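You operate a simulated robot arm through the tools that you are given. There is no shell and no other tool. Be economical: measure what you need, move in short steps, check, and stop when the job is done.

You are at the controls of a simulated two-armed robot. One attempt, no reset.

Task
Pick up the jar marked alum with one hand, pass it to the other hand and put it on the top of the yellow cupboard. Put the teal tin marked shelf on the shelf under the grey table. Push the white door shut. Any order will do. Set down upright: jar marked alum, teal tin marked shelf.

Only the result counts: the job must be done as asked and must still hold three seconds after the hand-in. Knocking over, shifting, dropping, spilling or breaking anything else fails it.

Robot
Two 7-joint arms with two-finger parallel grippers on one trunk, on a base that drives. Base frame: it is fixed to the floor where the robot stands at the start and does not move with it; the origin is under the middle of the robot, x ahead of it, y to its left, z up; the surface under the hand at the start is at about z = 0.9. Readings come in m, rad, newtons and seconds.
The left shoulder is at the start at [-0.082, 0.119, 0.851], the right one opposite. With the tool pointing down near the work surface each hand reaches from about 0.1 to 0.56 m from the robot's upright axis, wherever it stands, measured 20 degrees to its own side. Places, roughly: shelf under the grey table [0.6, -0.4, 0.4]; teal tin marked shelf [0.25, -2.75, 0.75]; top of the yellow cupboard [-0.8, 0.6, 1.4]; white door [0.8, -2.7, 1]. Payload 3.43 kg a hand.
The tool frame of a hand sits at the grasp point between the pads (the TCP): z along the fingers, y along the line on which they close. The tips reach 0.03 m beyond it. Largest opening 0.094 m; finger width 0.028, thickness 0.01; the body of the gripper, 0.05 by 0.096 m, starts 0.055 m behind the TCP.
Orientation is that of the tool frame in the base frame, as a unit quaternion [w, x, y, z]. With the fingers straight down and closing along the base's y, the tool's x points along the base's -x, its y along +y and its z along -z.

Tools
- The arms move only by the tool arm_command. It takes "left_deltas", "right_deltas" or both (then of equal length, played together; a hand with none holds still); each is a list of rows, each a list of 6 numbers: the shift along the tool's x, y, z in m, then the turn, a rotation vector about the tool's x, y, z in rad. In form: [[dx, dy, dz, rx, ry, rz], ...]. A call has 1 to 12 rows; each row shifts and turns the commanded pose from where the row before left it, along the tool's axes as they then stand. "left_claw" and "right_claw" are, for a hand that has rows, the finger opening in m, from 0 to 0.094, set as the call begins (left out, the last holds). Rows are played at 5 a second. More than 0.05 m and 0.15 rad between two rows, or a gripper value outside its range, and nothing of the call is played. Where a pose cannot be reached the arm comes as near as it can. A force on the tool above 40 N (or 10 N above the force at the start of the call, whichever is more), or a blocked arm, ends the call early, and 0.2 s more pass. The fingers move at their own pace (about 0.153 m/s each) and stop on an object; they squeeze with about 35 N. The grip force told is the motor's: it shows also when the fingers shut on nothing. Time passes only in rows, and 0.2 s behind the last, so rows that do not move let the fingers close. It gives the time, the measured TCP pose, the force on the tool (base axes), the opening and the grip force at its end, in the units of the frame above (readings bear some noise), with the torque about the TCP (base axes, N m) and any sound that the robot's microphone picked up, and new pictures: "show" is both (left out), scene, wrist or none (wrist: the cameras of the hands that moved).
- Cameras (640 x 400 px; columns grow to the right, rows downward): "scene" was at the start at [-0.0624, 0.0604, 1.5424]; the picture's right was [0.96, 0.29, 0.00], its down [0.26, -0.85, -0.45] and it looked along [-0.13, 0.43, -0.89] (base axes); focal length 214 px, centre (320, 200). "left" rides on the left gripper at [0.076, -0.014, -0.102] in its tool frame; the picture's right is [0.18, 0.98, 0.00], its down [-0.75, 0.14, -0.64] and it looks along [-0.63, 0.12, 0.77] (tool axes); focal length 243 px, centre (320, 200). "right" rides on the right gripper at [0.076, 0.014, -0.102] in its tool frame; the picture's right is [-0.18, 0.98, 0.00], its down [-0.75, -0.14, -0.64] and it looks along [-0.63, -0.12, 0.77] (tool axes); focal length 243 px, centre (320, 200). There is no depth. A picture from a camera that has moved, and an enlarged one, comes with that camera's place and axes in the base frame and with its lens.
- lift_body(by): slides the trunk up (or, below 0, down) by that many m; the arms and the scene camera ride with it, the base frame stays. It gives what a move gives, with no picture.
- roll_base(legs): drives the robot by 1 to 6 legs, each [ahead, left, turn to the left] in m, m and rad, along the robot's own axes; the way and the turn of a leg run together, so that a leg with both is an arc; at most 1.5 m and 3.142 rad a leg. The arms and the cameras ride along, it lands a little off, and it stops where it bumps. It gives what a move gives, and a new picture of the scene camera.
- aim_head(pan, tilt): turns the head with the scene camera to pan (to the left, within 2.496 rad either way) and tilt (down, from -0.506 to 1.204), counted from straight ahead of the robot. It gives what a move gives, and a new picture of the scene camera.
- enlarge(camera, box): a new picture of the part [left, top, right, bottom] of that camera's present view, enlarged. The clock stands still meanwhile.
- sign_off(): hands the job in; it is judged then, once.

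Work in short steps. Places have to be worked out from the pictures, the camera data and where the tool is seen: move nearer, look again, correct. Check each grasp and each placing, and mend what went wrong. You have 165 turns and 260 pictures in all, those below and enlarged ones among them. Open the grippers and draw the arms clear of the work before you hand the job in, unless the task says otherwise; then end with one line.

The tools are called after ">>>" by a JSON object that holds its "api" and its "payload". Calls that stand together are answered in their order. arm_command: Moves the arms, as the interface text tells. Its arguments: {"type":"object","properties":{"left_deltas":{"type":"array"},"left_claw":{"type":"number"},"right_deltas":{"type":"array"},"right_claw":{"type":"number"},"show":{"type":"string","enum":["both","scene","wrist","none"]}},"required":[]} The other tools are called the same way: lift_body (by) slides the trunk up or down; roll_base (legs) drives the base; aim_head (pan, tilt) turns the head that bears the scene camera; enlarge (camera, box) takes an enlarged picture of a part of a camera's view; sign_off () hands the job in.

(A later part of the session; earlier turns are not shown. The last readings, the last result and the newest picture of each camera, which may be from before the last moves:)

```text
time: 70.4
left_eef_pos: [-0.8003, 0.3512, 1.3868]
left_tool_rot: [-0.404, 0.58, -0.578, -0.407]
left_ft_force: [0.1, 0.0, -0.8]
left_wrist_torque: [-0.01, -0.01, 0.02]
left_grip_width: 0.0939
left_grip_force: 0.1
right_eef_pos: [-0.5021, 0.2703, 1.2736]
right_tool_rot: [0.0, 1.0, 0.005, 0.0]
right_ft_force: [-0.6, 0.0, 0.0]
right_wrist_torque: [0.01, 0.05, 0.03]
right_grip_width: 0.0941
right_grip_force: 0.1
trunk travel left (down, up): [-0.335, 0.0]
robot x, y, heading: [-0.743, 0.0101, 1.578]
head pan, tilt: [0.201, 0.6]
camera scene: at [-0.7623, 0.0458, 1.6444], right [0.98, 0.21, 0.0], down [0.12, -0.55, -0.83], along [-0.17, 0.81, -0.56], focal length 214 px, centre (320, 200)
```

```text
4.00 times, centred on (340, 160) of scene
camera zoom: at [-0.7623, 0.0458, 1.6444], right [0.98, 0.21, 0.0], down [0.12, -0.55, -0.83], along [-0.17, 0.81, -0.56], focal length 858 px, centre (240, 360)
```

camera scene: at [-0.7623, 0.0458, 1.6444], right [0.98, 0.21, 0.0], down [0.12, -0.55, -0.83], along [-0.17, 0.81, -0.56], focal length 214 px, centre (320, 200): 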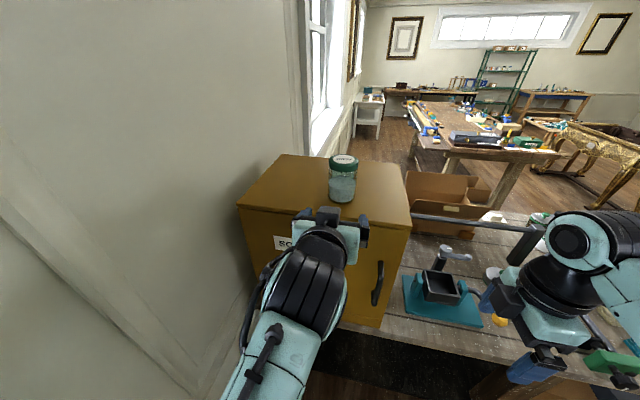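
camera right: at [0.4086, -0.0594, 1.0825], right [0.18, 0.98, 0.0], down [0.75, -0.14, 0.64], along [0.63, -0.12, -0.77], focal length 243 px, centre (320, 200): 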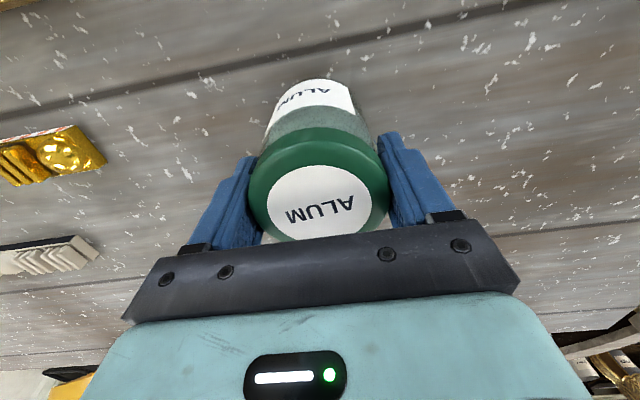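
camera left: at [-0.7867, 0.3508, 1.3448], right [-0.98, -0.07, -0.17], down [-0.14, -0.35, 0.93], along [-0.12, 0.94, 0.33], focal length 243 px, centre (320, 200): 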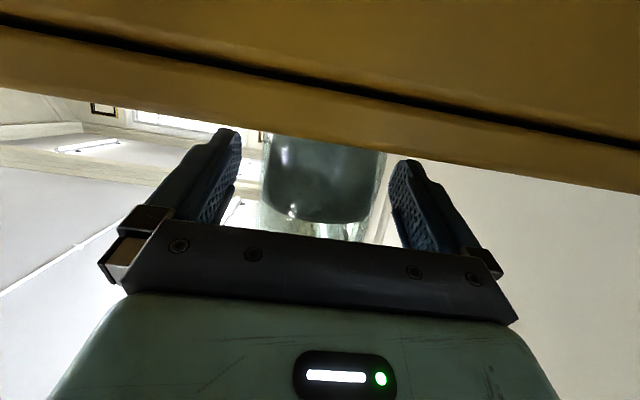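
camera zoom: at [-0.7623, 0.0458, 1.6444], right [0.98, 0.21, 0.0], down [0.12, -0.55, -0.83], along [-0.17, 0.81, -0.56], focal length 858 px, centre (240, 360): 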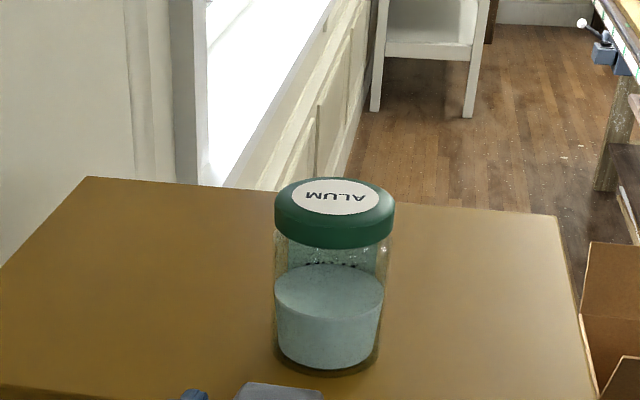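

The jar stands upright on the cupboard. I back away from it and look toward the ladder side.

>>> {"api": "roll_base", "payload": {"legs": [[-0.36, 0, 0]]}}

>>> {"api": "aim_head", "payload": {"pan": -2.3, "tilt": 0.5}}

```text
time: 72.8
left_eef_pos: [-0.7985, -0.0057, 1.3858]
left_tool_rot: [-0.403, 0.581, -0.578, -0.408]
left_ft_force: [-0.9, 0.2, 0.4]
left_wrist_torque: [-0.02, -0.04, -0.01]
left_grip_width: 0.094
left_grip_force: 0.1
right_eef_pos: [-0.4998, -0.0876, 1.2717]
right_tool_rot: [0.001, 1.0, 0.005, 0.0]
right_ft_force: [-0.6, -1.8, 0.5]
right_wrist_torque: [-0.02, -0.01, 0.01]
right_grip_width: 0.094
right_grip_force: 0.1
trunk travel left (down, up): [-0.335, 0.0]
robot x, y, heading: [-0.7392, -0.3529, 1.587]
head pan, tilt: [0.201, 0.6]
camera scene: at [-0.7588, -0.3115, 1.6446], right [0.98, 0.21, 0.0], down [0.12, -0.55, -0.82], along [-0.17, 0.81, -0.57], focal length 214 px, centre (320, 200)
```

scene: 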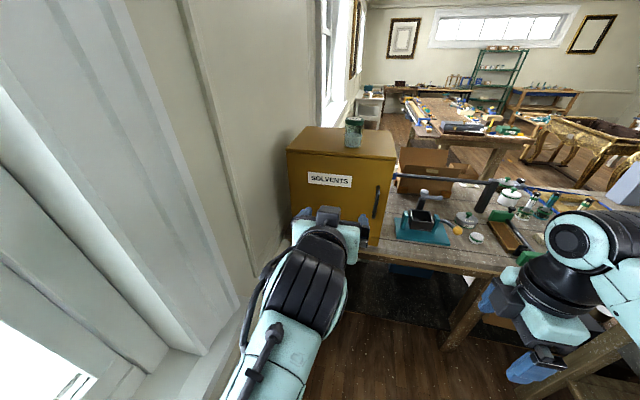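

```text
time: 75.0
left_eef_pos: [-0.7981, -0.0063, 1.3858]
left_tool_rot: [-0.403, 0.581, -0.577, -0.408]
left_ft_force: [-0.4, 0.6, -0.8]
left_wrist_torque: [0.01, 0.04, 0.01]
left_grip_width: 0.0938
left_grip_force: 0.1
right_eef_pos: [-0.499, -0.0881, 1.2725]
right_tool_rot: [0.0, 1.0, 0.005, 0.0]
right_ft_force: [0.0, 0.6, 1.0]
right_wrist_torque: [0.0, 0.01, 0.0]
right_grip_width: 0.094
right_grip_force: 0.0
trunk travel left (down, up): [-0.335, 0.0]
robot x, y, heading: [-0.7422, -0.3532, 1.582]
head pan, tilt: [-2.3, 0.499]
camera scene: at [-0.672, -0.4584, 1.6535], right [-0.66, -0.75, 0.0], down [-0.36, 0.32, -0.88], along [0.66, -0.58, -0.48], focal length 214 px, centre (320, 200)
```

scene: 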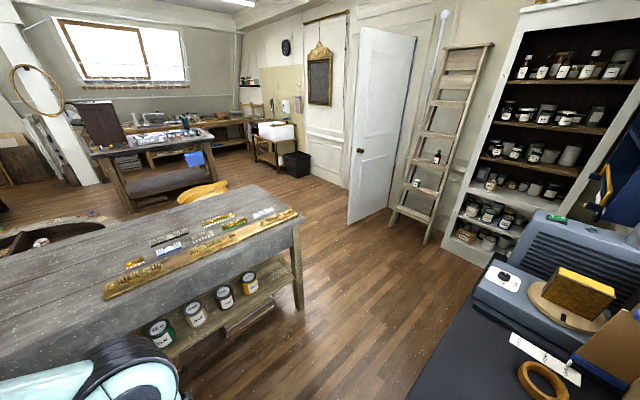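

I zoom on the shelf under the grey table and its tins.

>>> {"api": "enlarge", "payload": {"camera": "scene", "box": [130, 230, 310, 370]}}

>>> {"api": "enlarge", "payload": {"camera": "scene", "box": [330, 30, 490, 250]}}

```text
2.86 times, centred on (220, 300) of scene
camera zoom: at [-0.672, -0.4584, 1.6535], right [-0.66, -0.75, 0.0], down [-0.36, 0.32, -0.88], along [0.66, -0.58, -0.48], focal length 613 px, centre (606, -86)
```

zoom: 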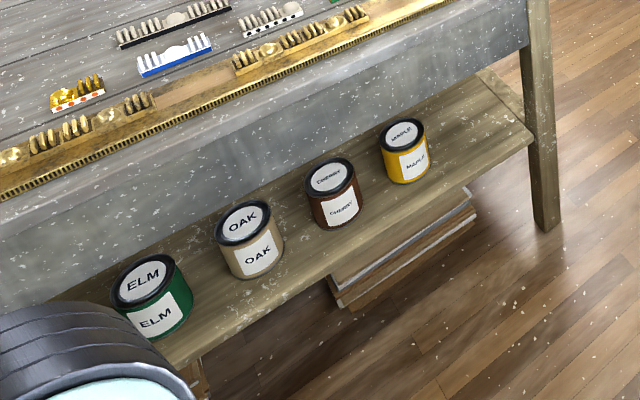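

```text
1.82 times, centred on (410, 140) of scene
camera zoom: at [-0.672, -0.4584, 1.6535], right [-0.66, -0.75, 0.0], down [-0.36, 0.32, -0.88], along [0.66, -0.58, -0.48], focal length 390 px, centre (156, 309)
```

zoom: 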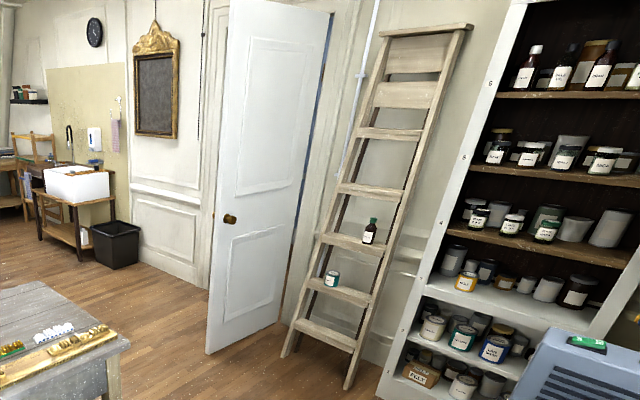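

Plan: go to the door first. Tins stand on the shelf at y≈-0.24…-0.76, leaving a free spot near y≈-0.92. I drive out: shift right, turn to heading 0, and shift forward.

>>> {"api": "roll_base", "payload": {"legs": [[0.1, -0.56, 0], [0, 0, -1.58]]}}

>>> {"api": "aim_head", "payload": {"pan": -1.57, "tilt": 0.6}}

```text
time: 84.2
left_eef_pos: [0.1577, -0.1924, 1.3863]
left_tool_rot: [0.574, 0.001, 0.819, 0.001]
left_ft_force: [-0.6, -0.4, -0.5]
left_wrist_torque: [0.01, 0.03, 0.01]
left_grip_width: 0.0942
left_grip_force: 0.0
right_eef_pos: [0.0744, -0.4919, 1.2721]
right_tool_rot: [-0.001, 0.708, -0.706, 0.001]
right_ft_force: [0.6, 0.4, 0.5]
right_wrist_torque: [0.01, -0.02, 0.02]
right_grip_width: 0.094
right_grip_force: 0.0
trunk travel left (down, up): [-0.335, 0.0]
robot x, y, heading: [-0.1875, -0.2491, -0.0]
head pan, tilt: [-2.3, 0.499]
camera scene: at [-0.2955, -0.3161, 1.6535], right [-0.75, 0.67, 0.0], down [0.32, 0.36, -0.88], along [-0.58, -0.66, -0.48], focal length 214 px, centre (320, 200)
```

scene: 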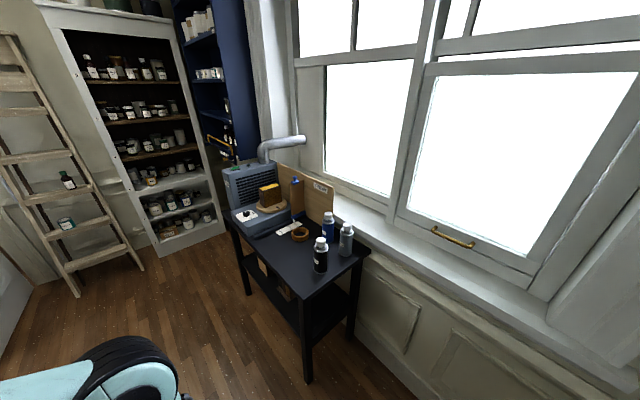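

```text
time: 85.3
left_eef_pos: [0.159, -0.1941, 1.3855]
left_tool_rot: [0.574, 0.002, 0.819, 0.0]
left_ft_force: [0.0, -0.9, -0.4]
left_wrist_torque: [-0.02, 0.05, 0.0]
left_grip_width: 0.094
left_grip_force: 0.0
right_eef_pos: [0.0734, -0.4929, 1.2727]
right_tool_rot: [0.001, 0.708, -0.706, 0.0]
right_ft_force: [-0.9, 0.2, -0.3]
right_wrist_torque: [0.02, 0.0, -0.01]
right_grip_width: 0.0939
right_grip_force: 0.1
trunk travel left (down, up): [-0.335, 0.0]
robot x, y, heading: [-0.1892, -0.2476, 0.006]
head pan, tilt: [-1.571, 0.6]
camera scene: at [-0.235, -0.3366, 1.6445], right [-1.0, 0.0, 0.0], down [0.0, 0.56, -0.83], along [0.0, -0.83, -0.56], focal length 214 px, centre (320, 200)
```

scene: 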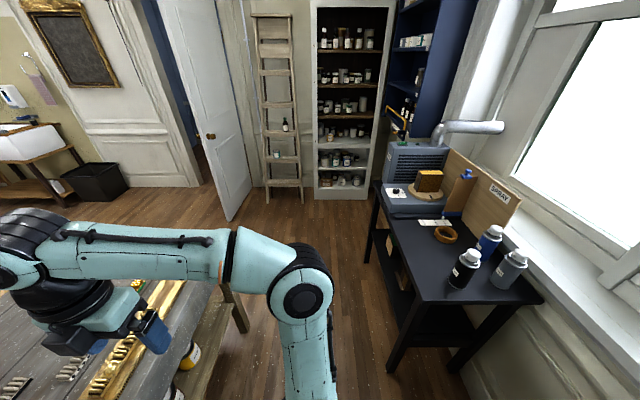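

Next I set the right hand pointing forward (tool horizontal) for pushing: undo the yaw, then pitch up 90°.

>>> {"api": "arm_command", "payload": {"right_deltas": [[0, 0, 0, 0, 0, 0.1428], [0, 0, 0, 0, 0, 0.1428], [0, 0, 0, 0, 0, 0.1428], [0, 0, 0, 0, 0, 0.1428], [0, 0, 0, 0, 0, 0.1428], [0, 0, 0, 0, 0, 0.1428], [0, 0, 0, 0, 0, 0.1428], [0, 0, 0, 0, 0, 0.1428], [0, 0, 0, 0, 0, 0.1428], [0, 0, 0, 0, 0, 0.1428], [0, 0, 0, 0, 0, 0.1428]], "right_claw": 0.0, "show": "none"}}

>>> {"api": "arm_command", "payload": {"right_deltas": [[0, 0, 0, 0, -0.1428, 0], [0, 0, 0, 0, -0.1428, 0], [0, 0, 0, 0, -0.1428, 0], [0, 0, 0, 0, -0.1428, 0], [0, 0, 0, 0, -0.1428, 0], [0, 0, 0, 0, -0.1428, 0], [0, 0, 0, 0, -0.1428, 0], [0, 0, 0, 0, -0.1428, 0], [0, 0, 0, 0, -0.1428, 0], [0, 0, 0, 0, -0.1428, 0], [0, 0, 0, 0, -0.1428, 0]], "show": "scene"}}

```text
time: 87.7
left_eef_pos: [0.1571, -0.1931, 1.3872]
left_tool_rot: [0.574, 0.001, 0.819, 0.001]
left_ft_force: [-0.3, 0.5, -0.9]
left_wrist_torque: [-0.01, 0.04, 0.02]
left_grip_width: 0.0939
left_grip_force: 0.0
right_eef_pos: [0.0744, -0.4916, 1.2708]
right_tool_rot: [0.001, 0.0, 1.0, 0.0]
right_ft_force: [-0.7, 0.2, 0.6]
right_wrist_torque: [0.0, -0.04, 0.0]
right_grip_width: 0.0001
right_grip_force: 33.1
trunk travel left (down, up): [-0.335, 0.0]
robot x, y, heading: [-0.1919, -0.2478, 0.004]
head pan, tilt: [-1.571, 0.6]
```

```text
time: 90.1
left_eef_pos: [0.1585, -0.1942, 1.3877]
left_tool_rot: [0.574, 0.002, 0.819, 0.0]
left_ft_force: [0.1, 0.7, -0.3]
left_wrist_torque: [-0.01, 0.02, 0.02]
left_grip_width: 0.094
left_grip_force: 0.0
right_eef_pos: [0.0776, -0.4958, 1.282]
right_tool_rot: [0.706, -0.002, 0.708, 0.001]
right_ft_force: [0.7, 0.0, -0.2]
right_wrist_torque: [-0.02, 0.01, 0.03]
right_grip_width: 0.0002
right_grip_force: 33.1
right hand out of reach, approached as far as the arm can: row 11
trunk travel left (down, up): [-0.335, 0.0]
robot x, y, heading: [-0.1898, -0.2461, 0.003]
head pan, tilt: [-1.571, 0.6]
camera scene: at [-0.2345, -0.3367, 1.6445], right [-1.0, 0.0, 0.0], down [0.0, 0.56, -0.83], along [0.0, -0.83, -0.56], focal length 214 px, centre (320, 200)
```

scene: 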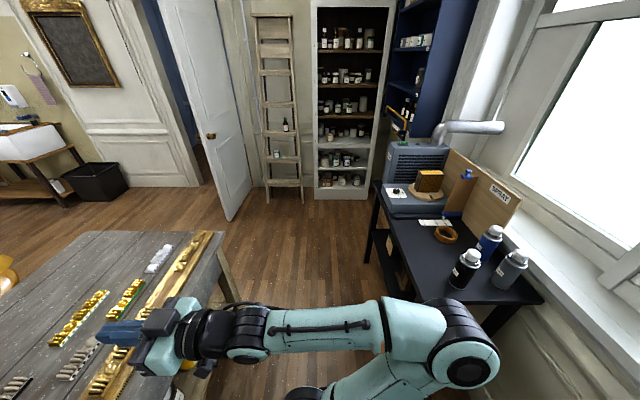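

Now extend it forward and lower: to about 0.5 ahead, 0.15 right, z 1.15.

>>> {"api": "arm_command", "payload": {"right_deltas": [[0.022, 0.017, 0.038, 0, 0, 0], [0.022, 0.017, 0.038, 0, 0, 0], [0.022, 0.017, 0.038, 0, 0, 0], [0.022, 0.017, 0.038, 0, 0, 0], [0.022, 0.017, 0.038, 0, 0, 0], [0.022, 0.017, 0.038, 0, 0, 0]], "show": "scene"}}

```text
time: 91.5
left_eef_pos: [0.1587, -0.1923, 1.386]
left_tool_rot: [0.573, 0.0, 0.819, 0.001]
left_ft_force: [0.4, 0.8, 0.2]
left_wrist_torque: [0.0, 0.0, -0.02]
left_grip_width: 0.094
left_grip_force: 0.1
right_eef_pos: [0.3095, -0.3933, 1.1569]
right_tool_rot: [0.707, -0.001, 0.707, 0.0]
right_ft_force: [-0.1, -0.4, -0.3]
right_wrist_torque: [0.0, 0.0, -0.03]
right_grip_width: 0.0001
right_grip_force: 32.4
right hand out of reach, approached as far as the arm can: row 1
trunk travel left (down, up): [-0.335, 0.0]
robot x, y, heading: [-0.1881, -0.2454, 0.001]
head pan, tilt: [-1.571, 0.6]
camera scene: at [-0.2332, -0.3362, 1.6446], right [-1.0, 0.0, 0.0], down [0.0, 0.56, -0.83], along [0.0, -0.83, -0.56], focal length 214 px, centre (320, 200)
```

scene: 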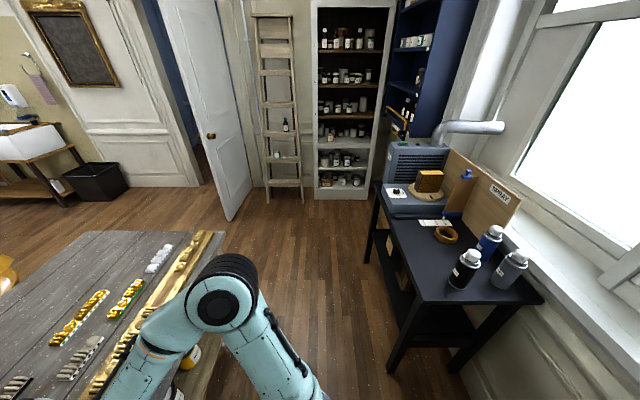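

Elbow still protrudes ~0.44 to the right but keeps clear of the ladder if I stay at y≥-2.15. I drive ahead 0.15 then right 1.7, and look.

>>> {"api": "roll_base", "payload": {"legs": [[0.15, 0, 0], [0, -1.0, 0], [0, -0.7, 0]]}}

>>> {"api": "aim_head", "payload": {"pan": -0.9, "tilt": 0.5}}

```text
time: 107.8
left_eef_pos: [0.3085, -1.9105, 1.3873]
left_tool_rot: [0.575, 0.003, 0.818, -0.001]
left_ft_force: [0.3, -0.3, 0.1]
left_wrist_torque: [-0.01, -0.02, 0.0]
left_grip_width: 0.0941
left_grip_force: 0.1
right_eef_pos: [0.4567, -2.1127, 1.1569]
right_tool_rot: [0.707, 0.001, 0.707, -0.001]
right_ft_force: [1.0, -0.2, -0.2]
right_wrist_torque: [0.0, -0.01, 0.0]
right_grip_width: 0.0
right_grip_force: 33.2
trunk travel left (down, up): [-0.335, 0.0]
robot x, y, heading: [-0.0393, -1.9711, -0.004]
head pan, tilt: [-1.571, 0.6]
camera scene: at [-0.086, -2.0522, 1.6445], right [-1.0, 0.0, 0.0], down [0.0, 0.56, -0.83], along [0.0, -0.83, -0.56], focal length 214 px, centre (320, 200)
```

scene: 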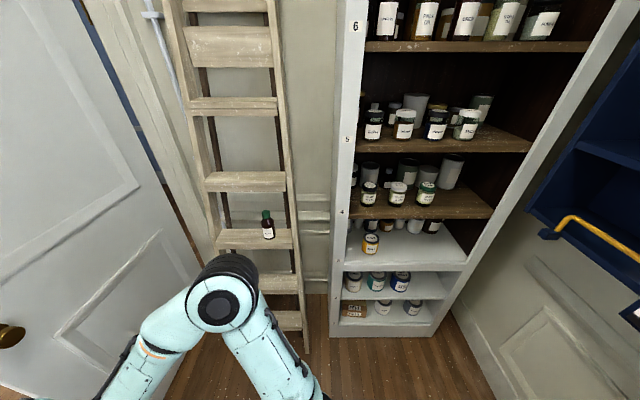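

```text
time: 108.9
left_eef_pos: [0.3073, -1.9101, 1.3855]
left_tool_rot: [0.574, 0.002, 0.819, 0.0]
left_ft_force: [0.0, -0.2, 0.4]
left_wrist_torque: [0.03, -0.01, -0.02]
left_grip_width: 0.094
left_grip_force: 0.1
right_eef_pos: [0.4575, -2.1125, 1.157]
right_tool_rot: [0.707, 0.0, 0.707, 0.0]
right_ft_force: [-0.3, -0.7, -0.4]
right_wrist_torque: [0.01, 0.0, 0.0]
right_grip_width: 0.0
right_grip_force: 32.8
trunk travel left (down, up): [-0.335, 0.0]
robot x, y, heading: [-0.0425, -1.9648, -0.002]
head pan, tilt: [-0.901, 0.499]
camera scene: at [-0.0295, -2.0354, 1.6535], right [-0.79, -0.62, 0.0], down [-0.3, 0.38, -0.88], along [0.54, -0.69, -0.48], focal length 214 px, centre (320, 200)
```

scene: 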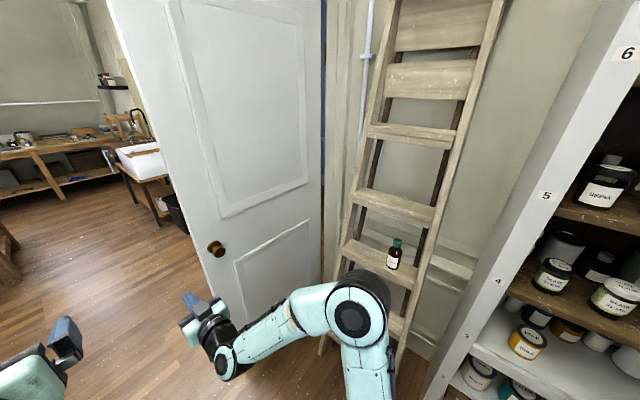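

Knob at about (0.80,-2.32,1.01); leaf at x≈0.84. To keep the elbow from the ladder I go ahead 0.38 and turn right 0.5 rad so the hand faces the leaf obliquely.

>>> {"api": "roll_base", "payload": {"legs": [[0.38, -0.04, 0], [0, 0, -0.5]]}}

>>> {"api": "aim_head", "payload": {"pan": -0.3, "tilt": 0.6}}

```text
time: 112.2
left_eef_pos: [0.6886, -2.0401, 1.3872]
left_tool_rot: [0.57, 0.107, 0.812, -0.073]
left_ft_force: [0.5, 0.0, -0.6]
left_wrist_torque: [0.01, -0.01, 0.0]
left_grip_width: 0.094
left_grip_force: 0.0
right_eef_pos: [0.7865, -2.2503, 1.1572]
right_tool_rot: [0.702, 0.069, 0.705, -0.07]
right_ft_force: [0.0, -0.3, 0.2]
right_wrist_torque: [-0.02, 0.01, 0.0]
right_grip_width: 0.0002
right_grip_force: 33.8
trunk travel left (down, up): [-0.335, 0.0]
robot x, y, heading: [0.3404, -2.0024, -0.256]
head pan, tilt: [-0.901, 0.499]
stopped in leg 2: the force on the tool passed its limit at 57 N (the readings are from after the stop); the commanded pose is now the measured one
camera scene: at [0.3326, -2.0763, 1.6536], right [-0.91, -0.41, 0.0], down [-0.19, 0.44, -0.88], along [0.36, -0.8, -0.48], focal length 214 px, centre (320, 200)
```

scene: 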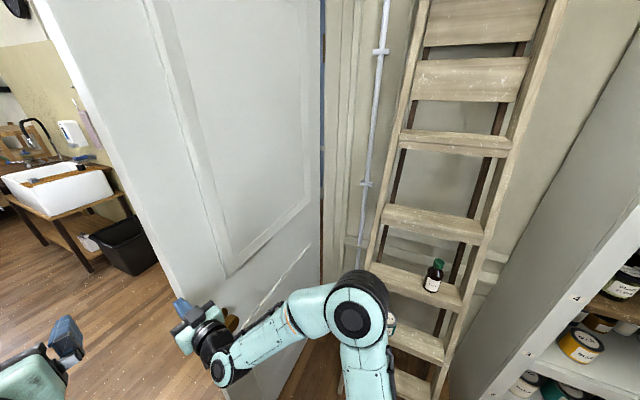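

```text
time: 113.2
left_eef_pos: [0.6897, -2.0411, 1.3859]
left_tool_rot: [0.57, 0.106, 0.812, -0.072]
left_ft_force: [-0.2, -0.1, 0.2]
left_wrist_torque: [-0.01, 0.04, 0.01]
left_grip_width: 0.0939
left_grip_force: 0.1
right_eef_pos: [0.7856, -2.2505, 1.157]
right_tool_rot: [0.702, 0.068, 0.706, -0.07]
right_ft_force: [-0.3, 1.6, 0.5]
right_wrist_torque: [0.05, -0.03, 0.01]
right_grip_width: 0.0
right_grip_force: 33.1
trunk travel left (down, up): [-0.335, 0.0]
robot x, y, heading: [0.3386, -2.0017, -0.254]
head pan, tilt: [-0.3, 0.6]
camera scene: at [0.3706, -2.0403, 1.6445], right [-0.53, -0.85, 0.0], down [-0.48, 0.3, -0.83], along [0.7, -0.43, -0.56], focal length 214 px, centre (320, 200)
```

scene: 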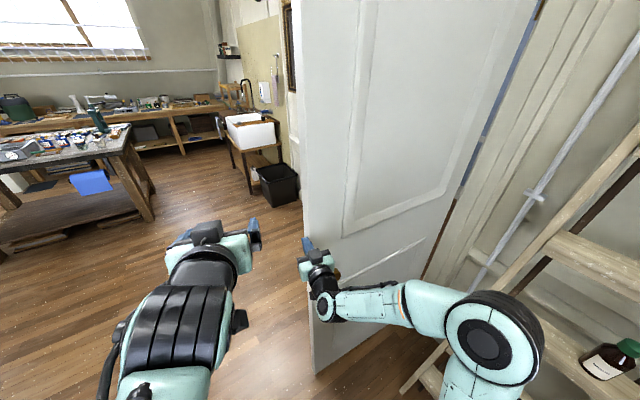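

The sweeping hand touched the door's edge and stopped. I back off 0.13, finish the turn and look.

>>> {"api": "roll_base", "payload": {"legs": [[-0.13, 0, 0], [0, 0, -0.25]]}}

```text
time: 115.4
left_eef_pos: [0.5439, -2.0934, 1.3859]
left_tool_rot: [0.556, 0.208, 0.792, -0.144]
left_ft_force: [0.0, -0.2, -0.6]
left_wrist_torque: [0.0, 0.0, -0.01]
left_grip_width: 0.0941
left_grip_force: 0.0
right_eef_pos: [0.587, -2.3205, 1.1569]
right_tool_rot: [0.687, 0.157, 0.691, -0.158]
right_ft_force: [-1.0, -0.4, 0.1]
right_wrist_torque: [-0.01, 0.02, 0.0]
right_grip_width: 0.0001
right_grip_force: 32.9
trunk travel left (down, up): [-0.335, 0.0]
robot x, y, heading: [0.214, -1.9727, -0.499]
head pan, tilt: [-0.3, 0.6]
camera scene: at [0.2356, -2.0146, 1.6445], right [-0.72, -0.69, 0.0], down [-0.39, 0.41, -0.83], along [0.57, -0.59, -0.56], focal length 214 px, centre (320, 200)
```

scene: 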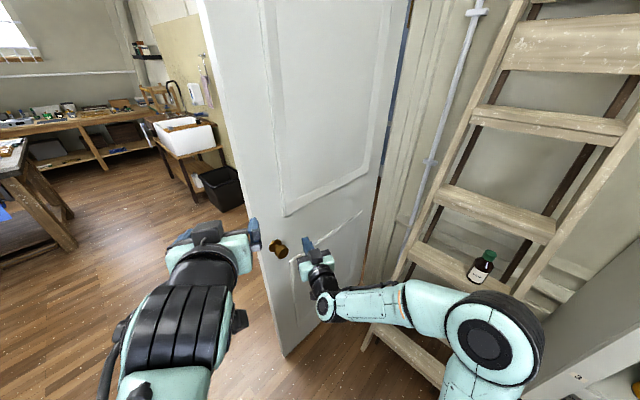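

Hand now faces the leaf beside the knob; the leaf is about 0.23 ahead. I drive forward 0.2, gently.

>>> {"api": "roll_base", "payload": {"legs": [[0.2, 0, 0]]}}

```text
time: 117.0
left_eef_pos: [0.7174, -2.1888, 1.3862]
left_tool_rot: [0.557, 0.206, 0.792, -0.142]
left_ft_force: [0.3, 0.2, 0.0]
left_wrist_torque: [0.02, 0.02, -0.02]
left_grip_width: 0.094
left_grip_force: 0.0
right_eef_pos: [0.7606, -2.4163, 1.1575]
right_tool_rot: [0.689, 0.156, 0.691, -0.156]
right_ft_force: [-0.4, 0.6, -0.3]
right_wrist_torque: [-0.01, -0.01, 0.02]
right_grip_width: 0.0002
right_grip_force: 32.8
trunk travel left (down, up): [-0.335, 0.0]
robot x, y, heading: [0.3862, -2.0645, -0.501]
head pan, tilt: [-0.3, 0.6]
camera scene: at [0.409, -2.1101, 1.6442], right [-0.72, -0.69, 0.0], down [-0.39, 0.41, -0.83], along [0.57, -0.59, -0.56], focal length 214 px, centre (320, 200)
```

scene: 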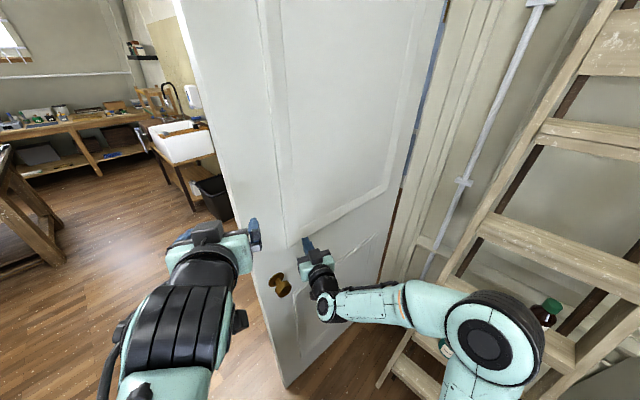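

Tip is ~3 cm from the leaf. Now I run an arc turning about the hinge (0.79,-3.17) by 0.4 rad.

>>> {"api": "roll_base", "payload": {"legs": [[0.31, 0.354, -0.4]]}}

```text
time: 120.7
left_eef_pos: [1.1092, -2.2397, 1.3872]
left_tool_rot: [0.516, 0.361, 0.735, -0.252]
left_ft_force: [-0.7, 0.0, -1.0]
left_wrist_torque: [0.03, -0.01, -0.01]
left_grip_width: 0.0942
left_grip_force: 0.2
right_eef_pos: [1.0552, -2.4658, 1.1574]
right_tool_rot: [0.642, 0.292, 0.646, -0.292]
right_ft_force: [0.1, -0.8, -0.7]
right_wrist_torque: [0.02, -0.02, 0.03]
right_grip_width: 0.0
right_grip_force: 33.2
trunk travel left (down, up): [-0.335, 0.0]
robot x, y, heading: [0.8504, -2.0034, -0.906]
head pan, tilt: [-0.3, 0.6]
camera scene: at [0.8553, -2.0464, 1.6444], right [-0.93, -0.36, 0.0], down [-0.2, 0.53, -0.83], along [0.29, -0.77, -0.56], focal length 214 px, centre (320, 200)
```

scene: 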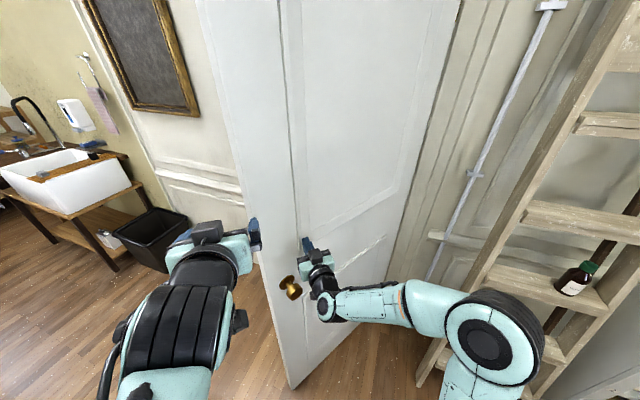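

The door swings easily and nothing else moved. I continue the arc by 0.7 rad.

>>> {"api": "roll_base", "payload": {"legs": [[0.27, 0.308, -0.35], [0.27, 0.308, -0.35]]}}

```text
time: 126.8
left_eef_pos: [1.6216, -2.665, 1.387]
left_tool_rot: [0.398, 0.592, 0.565, -0.415]
left_ft_force: [-0.7, -0.2, 1.1]
left_wrist_torque: [0.0, 0.02, -0.02]
left_grip_width: 0.0942
left_grip_force: 0.1
right_eef_pos: [1.4368, -2.8039, 1.1574]
right_tool_rot: [0.502, 0.497, 0.505, -0.496]
right_ft_force: [0.0, -0.1, 0.1]
right_wrist_torque: [0.01, 0.01, -0.02]
right_grip_width: 0.0001
right_grip_force: 32.1
trunk travel left (down, up): [-0.335, 0.0]
robot x, y, heading: [1.582, -2.3166, -1.614]
head pan, tilt: [-0.3, 0.6]
camera scene: at [1.5547, -2.3542, 1.6444], right [-0.94, 0.33, 0.0], down [0.19, 0.53, -0.83], along [-0.28, -0.78, -0.56], focal length 214 px, centre (320, 200)
```

scene: 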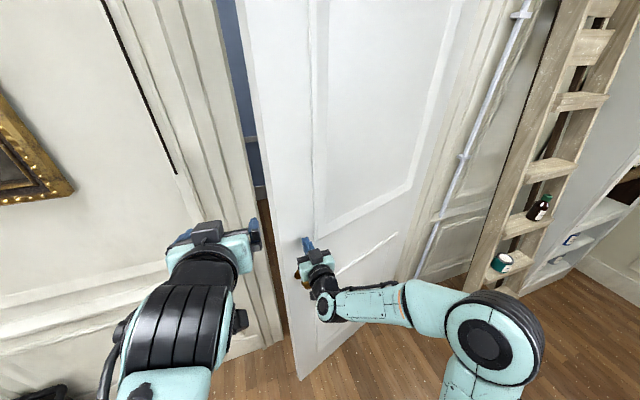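

Door is ~27° from shut, and I now face it squarely. I drive straight ahead 0.27 to push it nearly closed.

>>> {"api": "roll_base", "payload": {"legs": [[0.26, 0, 0.04]]}}

```text
time: 128.4
left_eef_pos: [1.6279, -2.8829, 1.3864]
left_tool_rot: [0.403, 0.584, 0.574, -0.408]
left_ft_force: [0.3, 0.7, 0.0]
left_wrist_torque: [-0.01, -0.02, 0.01]
left_grip_width: 0.0939
left_grip_force: 0.0
right_eef_pos: [1.4468, -3.023, 1.1557]
right_tool_rot: [0.509, 0.49, 0.513, -0.488]
right_ft_force: [0.4, -0.1, 0.2]
right_wrist_torque: [-0.01, -0.05, 0.0]
right_grip_width: 0.0
right_grip_force: 32.8
trunk travel left (down, up): [-0.335, 0.0]
robot x, y, heading: [1.575, -2.535, -1.578]
head pan, tilt: [-0.3, 0.6]
stopped in leg 1: the force on the tool passed its limit at 321 N (the readings are from after the stop); the commanded pose is now the measured one
camera scene: at [1.5502, -2.5739, 1.6445], right [-0.95, 0.3, 0.0], down [0.17, 0.54, -0.83], along [-0.25, -0.79, -0.56], focal length 214 px, centre (320, 200)
```

scene: 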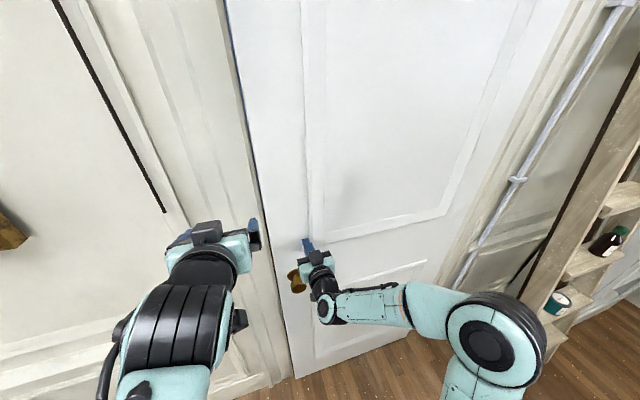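

A hard stop: the leaf has met the frame. I check the seam closely and press gently with the arm.

>>> {"api": "arm_command", "payload": {"right_deltas": [[0, 0, 0.006, 0, 0, 0], [0, 0, 0.006, 0, 0, 0], [0, 0, 0.006, 0, 0, 0], [0, 0, 0.006, 0, 0, 0]], "show": "none"}}

>>> {"api": "enlarge", "payload": {"camera": "scene", "box": [200, 20, 360, 260]}}

```text
time: 129.0
left_eef_pos: [1.6285, -2.8767, 1.387]
left_tool_rot: [0.405, 0.583, 0.574, -0.408]
left_ft_force: [-0.2, 0.1, -0.1]
left_wrist_torque: [0.01, 0.02, 0.02]
left_grip_width: 0.0939
left_grip_force: 0.1
right_eef_pos: [1.446, -3.0249, 1.1565]
right_tool_rot: [0.509, 0.489, 0.513, -0.488]
right_ft_force: [-4.2, 32.9, 2.0]
right_wrist_torque: [-0.24, 0.06, -0.37]
right_grip_width: 0.0
right_grip_force: 33.3
trunk travel left (down, up): [-0.335, 0.0]
robot x, y, heading: [1.5781, -2.5344, -1.58]
head pan, tilt: [-0.3, 0.6]
stopped in row 2 (right hand): the force on the tool passed its limit at 46 N (the readings are from after the stop); the commanded pose is now the measured one
```

```text
1.67 times, centred on (280, 140) of scene
camera zoom: at [1.5499, -2.566, 1.6446], right [-0.95, 0.31, 0.0], down [0.17, 0.53, -0.83], along [-0.25, -0.79, -0.56], focal length 358 px, centre (387, 300)
```

zoom: 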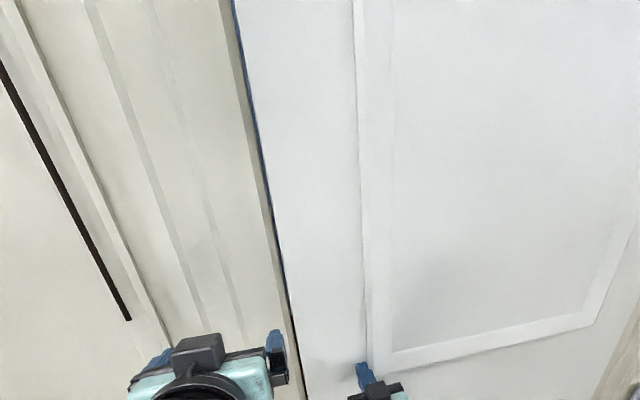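

The door is stopped shut (46 N with no travel). The tin is triangulated at about (0.28,-2.773,0.655). I back off and move right toward the ladder.

>>> {"api": "roll_base", "payload": {"legs": [[-0.42, 0, 0], [0, -1.16, 0]]}}

>>> {"api": "lift_body", "payload": {"by": -0.3}}

>>> {"api": "aim_head", "payload": {"pan": 0.9, "tilt": 0.3}}

>>> {"api": "aim_head", "payload": {"pan": -0.1, "tilt": 0.7}}

```text
time: 141.6
left_eef_pos: [0.4706, -2.4513, 1.3872]
left_tool_rot: [0.403, 0.585, 0.574, -0.408]
left_ft_force: [0.2, 0.1, 0.2]
left_wrist_torque: [0.01, 0.02, 0.03]
left_grip_width: 0.0938
left_grip_force: 0.1
right_eef_pos: [0.2895, -2.5983, 1.1557]
right_tool_rot: [0.506, 0.492, 0.513, -0.488]
right_ft_force: [-0.4, 0.3, 0.0]
right_wrist_torque: [-0.01, -0.03, -0.02]
right_grip_width: 0.0001
right_grip_force: 32.8
trunk travel left (down, up): [-0.335, 0.0]
robot x, y, heading: [0.424, -2.1041, -1.585]
head pan, tilt: [-0.3, 0.6]
camera scene: at [0.3948, -2.1415, 1.6445], right [-0.95, 0.31, 0.0], down [0.17, 0.54, -0.83], along [-0.26, -0.78, -0.56], focal length 214 px, centre (320, 200)
```

scene: 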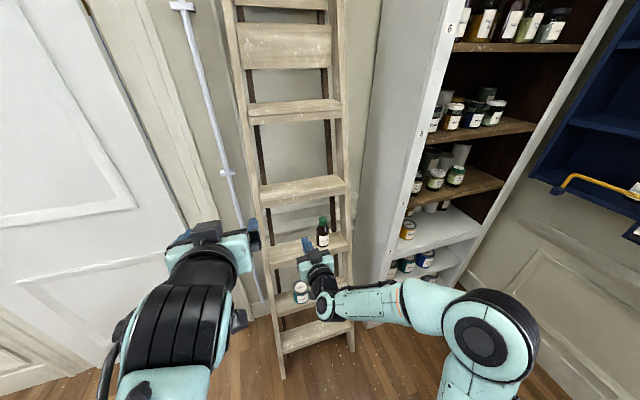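

```text
time: 144.6
left_eef_pos: [0.4715, -2.4512, 1.0869]
left_tool_rot: [0.402, 0.585, 0.573, -0.409]
left_ft_force: [0.3, -0.2, 0.6]
left_wrist_torque: [0.01, -0.02, 0.02]
left_grip_width: 0.0942
left_grip_force: 0.2
right_eef_pos: [0.2881, -2.5972, 0.8545]
right_tool_rot: [0.506, 0.492, 0.513, -0.488]
right_ft_force: [0.8, 0.3, -0.8]
right_wrist_torque: [-0.01, 0.01, 0.0]
right_grip_width: 0.0001
right_grip_force: 32.6
trunk travel left (down, up): [-0.035, 0.3]
robot x, y, heading: [0.4204, -2.1006, -1.584]
head pan, tilt: [-0.3, 0.6]
```

```text
time: 146.0
left_eef_pos: [0.4714, -2.4511, 1.086]
left_tool_rot: [0.403, 0.584, 0.574, -0.408]
left_ft_force: [-0.1, -0.6, 0.4]
left_wrist_torque: [0.0, 0.01, 0.03]
left_grip_width: 0.0941
left_grip_force: 0.1
right_eef_pos: [0.2899, -2.5985, 0.8542]
right_tool_rot: [0.507, 0.491, 0.513, -0.488]
right_ft_force: [-0.4, 0.4, 0.0]
right_wrist_torque: [-0.02, 0.0, -0.02]
right_grip_width: 0.0001
right_grip_force: 33.0
trunk travel left (down, up): [-0.035, 0.3]
robot x, y, heading: [0.4224, -2.1018, -1.589]
head pan, tilt: [0.901, 0.3]
camera scene: at [0.4938, -2.1606, 1.3599], right [-0.63, -0.77, 0.0], down [-0.23, 0.19, -0.96], along [0.74, -0.6, -0.3], focal length 214 px, centre (320, 200)
```

scene: 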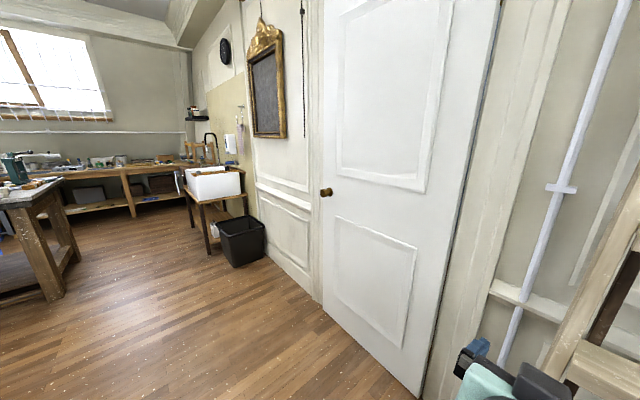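

```text
time: 147.3
left_eef_pos: [0.4719, -2.4505, 1.0862]
left_tool_rot: [0.402, 0.585, 0.574, -0.408]
left_ft_force: [0.2, 0.4, 0.2]
left_wrist_torque: [0.0, -0.04, 0.02]
left_grip_width: 0.0941
left_grip_force: 0.0
right_eef_pos: [0.2887, -2.5976, 0.8556]
right_tool_rot: [0.506, 0.492, 0.514, -0.488]
right_ft_force: [0.1, 0.2, -0.6]
right_wrist_torque: [0.01, -0.01, -0.02]
right_grip_width: 0.0001
right_grip_force: 33.3
trunk travel left (down, up): [-0.035, 0.3]
robot x, y, heading: [0.4185, -2.1025, -1.586]
head pan, tilt: [-0.099, 0.7]
camera scene: at [0.4119, -2.1859, 1.3238], right [-0.99, 0.11, 0.0], down [0.07, 0.64, -0.77], along [-0.09, -0.76, -0.64], focal length 214 px, centre (320, 200)
```

scene: 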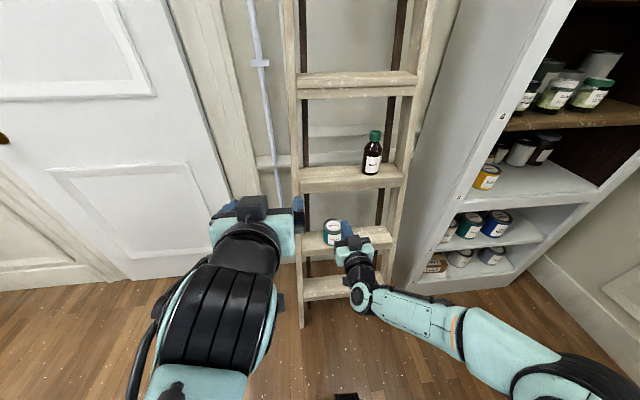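

Door looks flush. Now I open the right gripper and lower it to tin height, still ~10 cm in front of the tin.

>>> {"api": "arm_command", "payload": {"right_deltas": [[0.04, 0, 0, 0, 0, 0], [0.04, 0, 0, 0, 0, 0], [0.04, 0, 0, 0, 0, 0], [0.04, 0, 0, 0, 0, 0], [0.035, 0, 0, 0, 0, 0]], "right_claw": 0.094}}

```text
time: 148.5
left_eef_pos: [0.4709, -2.4512, 1.0859]
left_tool_rot: [0.404, 0.584, 0.574, -0.408]
left_ft_force: [-0.1, 0.0, 0.1]
left_wrist_torque: [0.0, 0.02, 0.01]
left_grip_width: 0.0941
left_grip_force: 0.1
right_eef_pos: [0.2886, -2.5957, 0.6611]
right_tool_rot: [0.506, 0.492, 0.512, -0.489]
right_ft_force: [0.8, 0.0, -0.5]
right_wrist_torque: [0.02, 0.01, -0.02]
right_grip_width: 0.094
right_grip_force: 0.0
trunk travel left (down, up): [-0.035, 0.3]
robot x, y, heading: [0.4212, -2.101, -1.584]
head pan, tilt: [-0.099, 0.7]
camera scene: at [0.4118, -2.1861, 1.3238], right [-0.99, 0.11, 0.0], down [0.07, 0.64, -0.76], along [-0.09, -0.76, -0.64], focal length 214 px, centre (320, 200)
camera right: at [0.2986, -2.4924, 0.5845], right [0.98, 0.04, 0.18], down [-0.16, 0.63, 0.76], along [-0.09, -0.78, 0.63], focal length 243 px, centre (320, 200)
```

scene: 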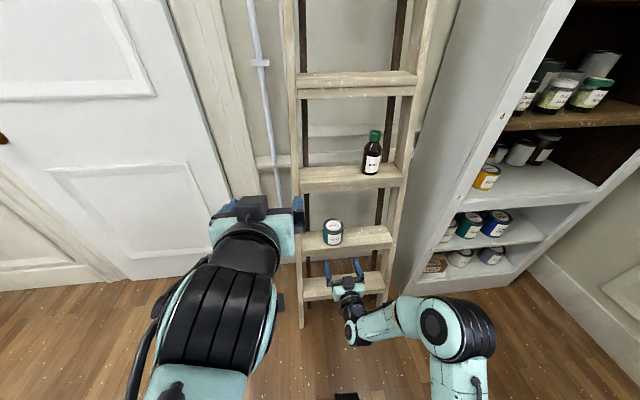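
right: 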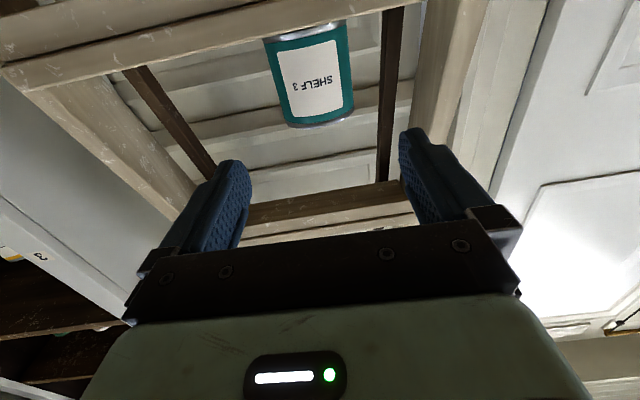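

The tin reads SHELF; it is at about (0.290,-2.78), z 0.602–0.680, ~0.077 wide. I tilt the tool 30° down so that the camera below clears the step.

>>> {"api": "arm_command", "payload": {"right_deltas": [[0, 0, 0, 0, 0.1309, 0], [0, 0, 0, 0, 0.1309, 0], [0, 0, 0, 0, 0.1309, 0], [0, 0, 0, 0, 0.1309, 0]], "show": "wrist"}}

```text
time: 149.5
left_eef_pos: [0.4713, -2.4517, 1.087]
left_tool_rot: [0.402, 0.585, 0.573, -0.408]
left_ft_force: [0.2, 0.5, 0.9]
left_wrist_torque: [0.03, 0.01, -0.02]
left_grip_width: 0.0941
left_grip_force: 0.1
right_eef_pos: [0.2894, -2.5947, 0.6598]
right_tool_rot: [0.357, 0.601, 0.628, -0.343]
right_ft_force: [0.0, -0.5, -0.1]
right_wrist_torque: [0.03, -0.02, -0.02]
right_grip_width: 0.094
right_grip_force: 0.1
trunk travel left (down, up): [-0.035, 0.3]
robot x, y, heading: [0.4223, -2.0997, -1.585]
head pan, tilt: [-0.099, 0.7]
camera right: at [0.2985, -2.4681, 0.6458], right [0.99, -0.05, 0.16], down [-0.15, 0.16, 0.98], along [-0.08, -0.99, 0.15], focal length 243 px, centre (320, 200)
```

right: 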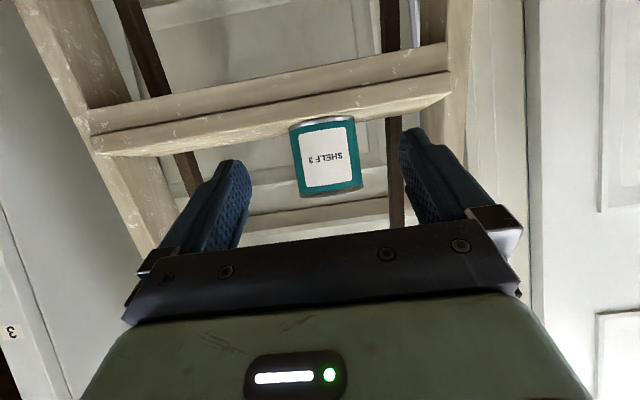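

Tin centre lies at x≈0.291, z≈0.642. I advance horizontally 10 cm then check.

>>> {"api": "arm_command", "payload": {"right_deltas": [[-0.0161, -0.0011, 0.0311, 0, 0, 0], [-0.0161, -0.0011, 0.0311, 0, 0, 0], [-0.0161, -0.0011, 0.0311, 0, 0, 0], [0, 0, 0, 0, 0, 0]]}}

```text
time: 150.5
left_eef_pos: [0.472, -2.451, 1.0866]
left_tool_rot: [0.403, 0.584, 0.574, -0.408]
left_ft_force: [0.2, -0.6, 0.3]
left_wrist_torque: [0.01, -0.02, 0.01]
left_grip_width: 0.094
left_grip_force: 0.2
right_eef_pos: [0.2897, -2.7004, 0.6542]
right_tool_rot: [0.356, 0.602, 0.626, -0.345]
right_ft_force: [1.0, 0.3, 0.5]
right_wrist_torque: [0.03, -0.02, 0.01]
right_grip_width: 0.094
right_grip_force: 0.1
trunk travel left (down, up): [-0.035, 0.3]
robot x, y, heading: [0.42, -2.1044, -1.583]
head pan, tilt: [-0.099, 0.7]
camera scene: at [0.4118, -2.1858, 1.3238], right [-0.99, 0.11, 0.0], down [0.07, 0.64, -0.77], along [-0.09, -0.76, -0.64], focal length 214 px, centre (320, 200)
camera right: at [0.2987, -2.5732, 0.6403], right [0.99, -0.05, 0.16], down [-0.14, 0.16, 0.98], along [-0.08, -0.98, 0.15], focal length 243 px, centre (320, 200)
```

scene: 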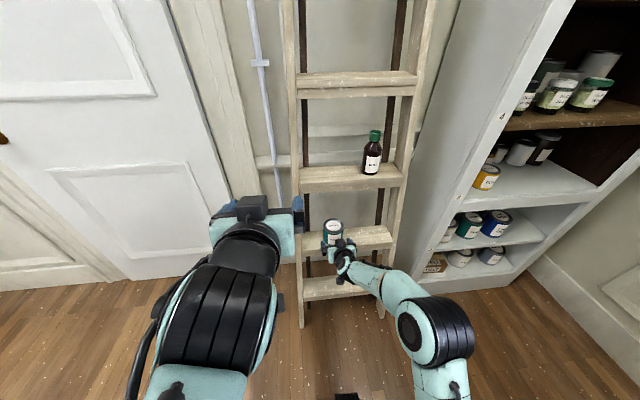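
right: 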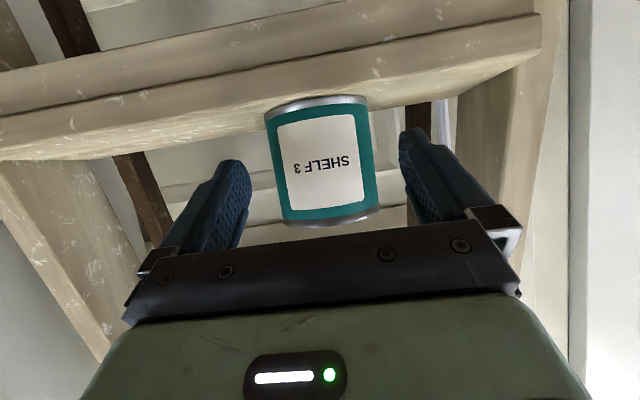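

Well centred. I advance the remaining 7 cm.

>>> {"api": "arm_command", "payload": {"right_deltas": [[-0.0111, -0.0005, 0.0205, 0, 0, 0], [-0.0111, -0.0005, 0.0205, 0, 0, 0], [-0.0111, -0.0005, 0.0205, 0, 0, 0], [0, 0, 0, 0, 0, 0]]}}

```text
time: 151.5
left_eef_pos: [0.4716, -2.4512, 1.0853]
left_tool_rot: [0.403, 0.585, 0.574, -0.408]
left_ft_force: [0.1, 0.8, 0.9]
left_wrist_torque: [0.03, 0.01, 0.0]
left_grip_width: 0.094
left_grip_force: 0.1
right_eef_pos: [0.2898, -2.7711, 0.6516]
right_tool_rot: [0.358, 0.601, 0.626, -0.345]
right_ft_force: [-0.1, -0.5, -0.2]
right_wrist_torque: [0.01, 0.0, 0.01]
right_grip_width: 0.094
right_grip_force: 0.1
trunk travel left (down, up): [-0.035, 0.3]
robot x, y, heading: [0.421, -2.0996, -1.586]
head pan, tilt: [-0.099, 0.7]
camera scene: at [0.4118, -2.1859, 1.3238], right [-0.99, 0.11, 0.0], down [0.07, 0.64, -0.76], along [-0.09, -0.76, -0.64], focal length 214 px, centre (320, 200)
camera right: at [0.3007, -2.6434, 0.637], right [0.99, -0.05, 0.16], down [-0.15, 0.16, 0.98], along [-0.08, -0.98, 0.15], focal length 243 px, centre (320, 200)
```

scene: 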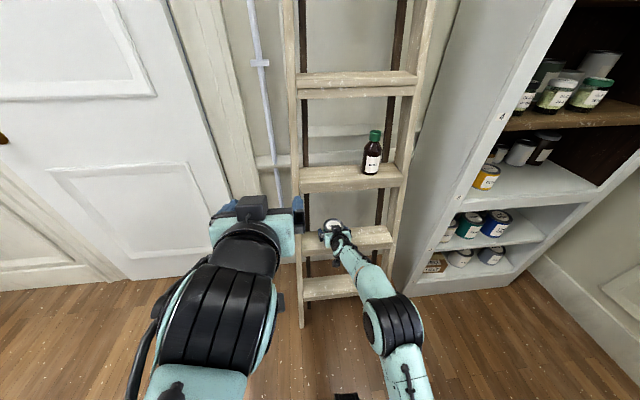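
right: 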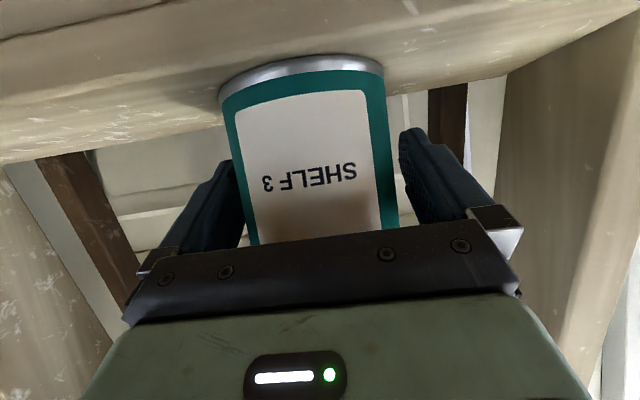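

The tin is between the fingers. I close the gripper.

>>> {"api": "arm_command", "payload": {"right_deltas": [[0, 0, 0, 0, 0, 0], [0, 0, 0, 0, 0, 0], [0, 0, 0, 0, 0, 0], [0, 0, 0, 0, 0, 0]], "right_claw": 0.0, "show": "wrist"}}

```text
time: 152.5
left_eef_pos: [0.4708, -2.4514, 1.0865]
left_tool_rot: [0.403, 0.585, 0.574, -0.409]
left_ft_force: [0.3, -0.7, 0.4]
left_wrist_torque: [-0.03, 0.0, 0.0]
left_grip_width: 0.0941
left_grip_force: 0.1
right_eef_pos: [0.2898, -2.7696, 0.6516]
right_tool_rot: [0.357, 0.601, 0.626, -0.344]
right_ft_force: [-2.4, -1.8, 2.5]
right_wrist_torque: [-0.06, -0.14, -0.05]
right_grip_width: 0.0853
right_grip_force: 35.2
trunk travel left (down, up): [-0.035, 0.3]
robot x, y, heading: [0.4236, -2.0994, -1.579]
head pan, tilt: [-0.099, 0.7]
camera right: at [0.3002, -2.6434, 0.637], right [0.99, -0.05, 0.16], down [-0.14, 0.17, 0.98], along [-0.08, -0.98, 0.15], focal length 243 px, centre (320, 200)
```

right: 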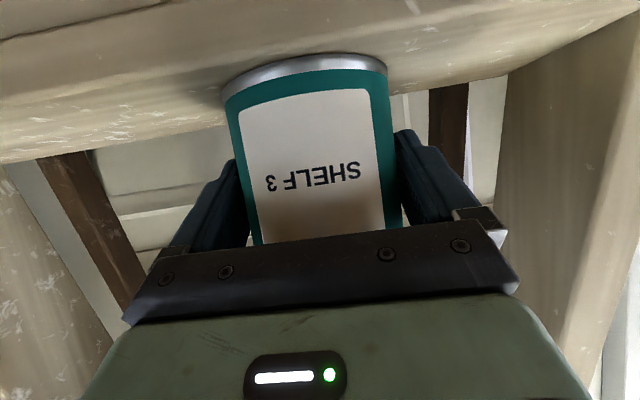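

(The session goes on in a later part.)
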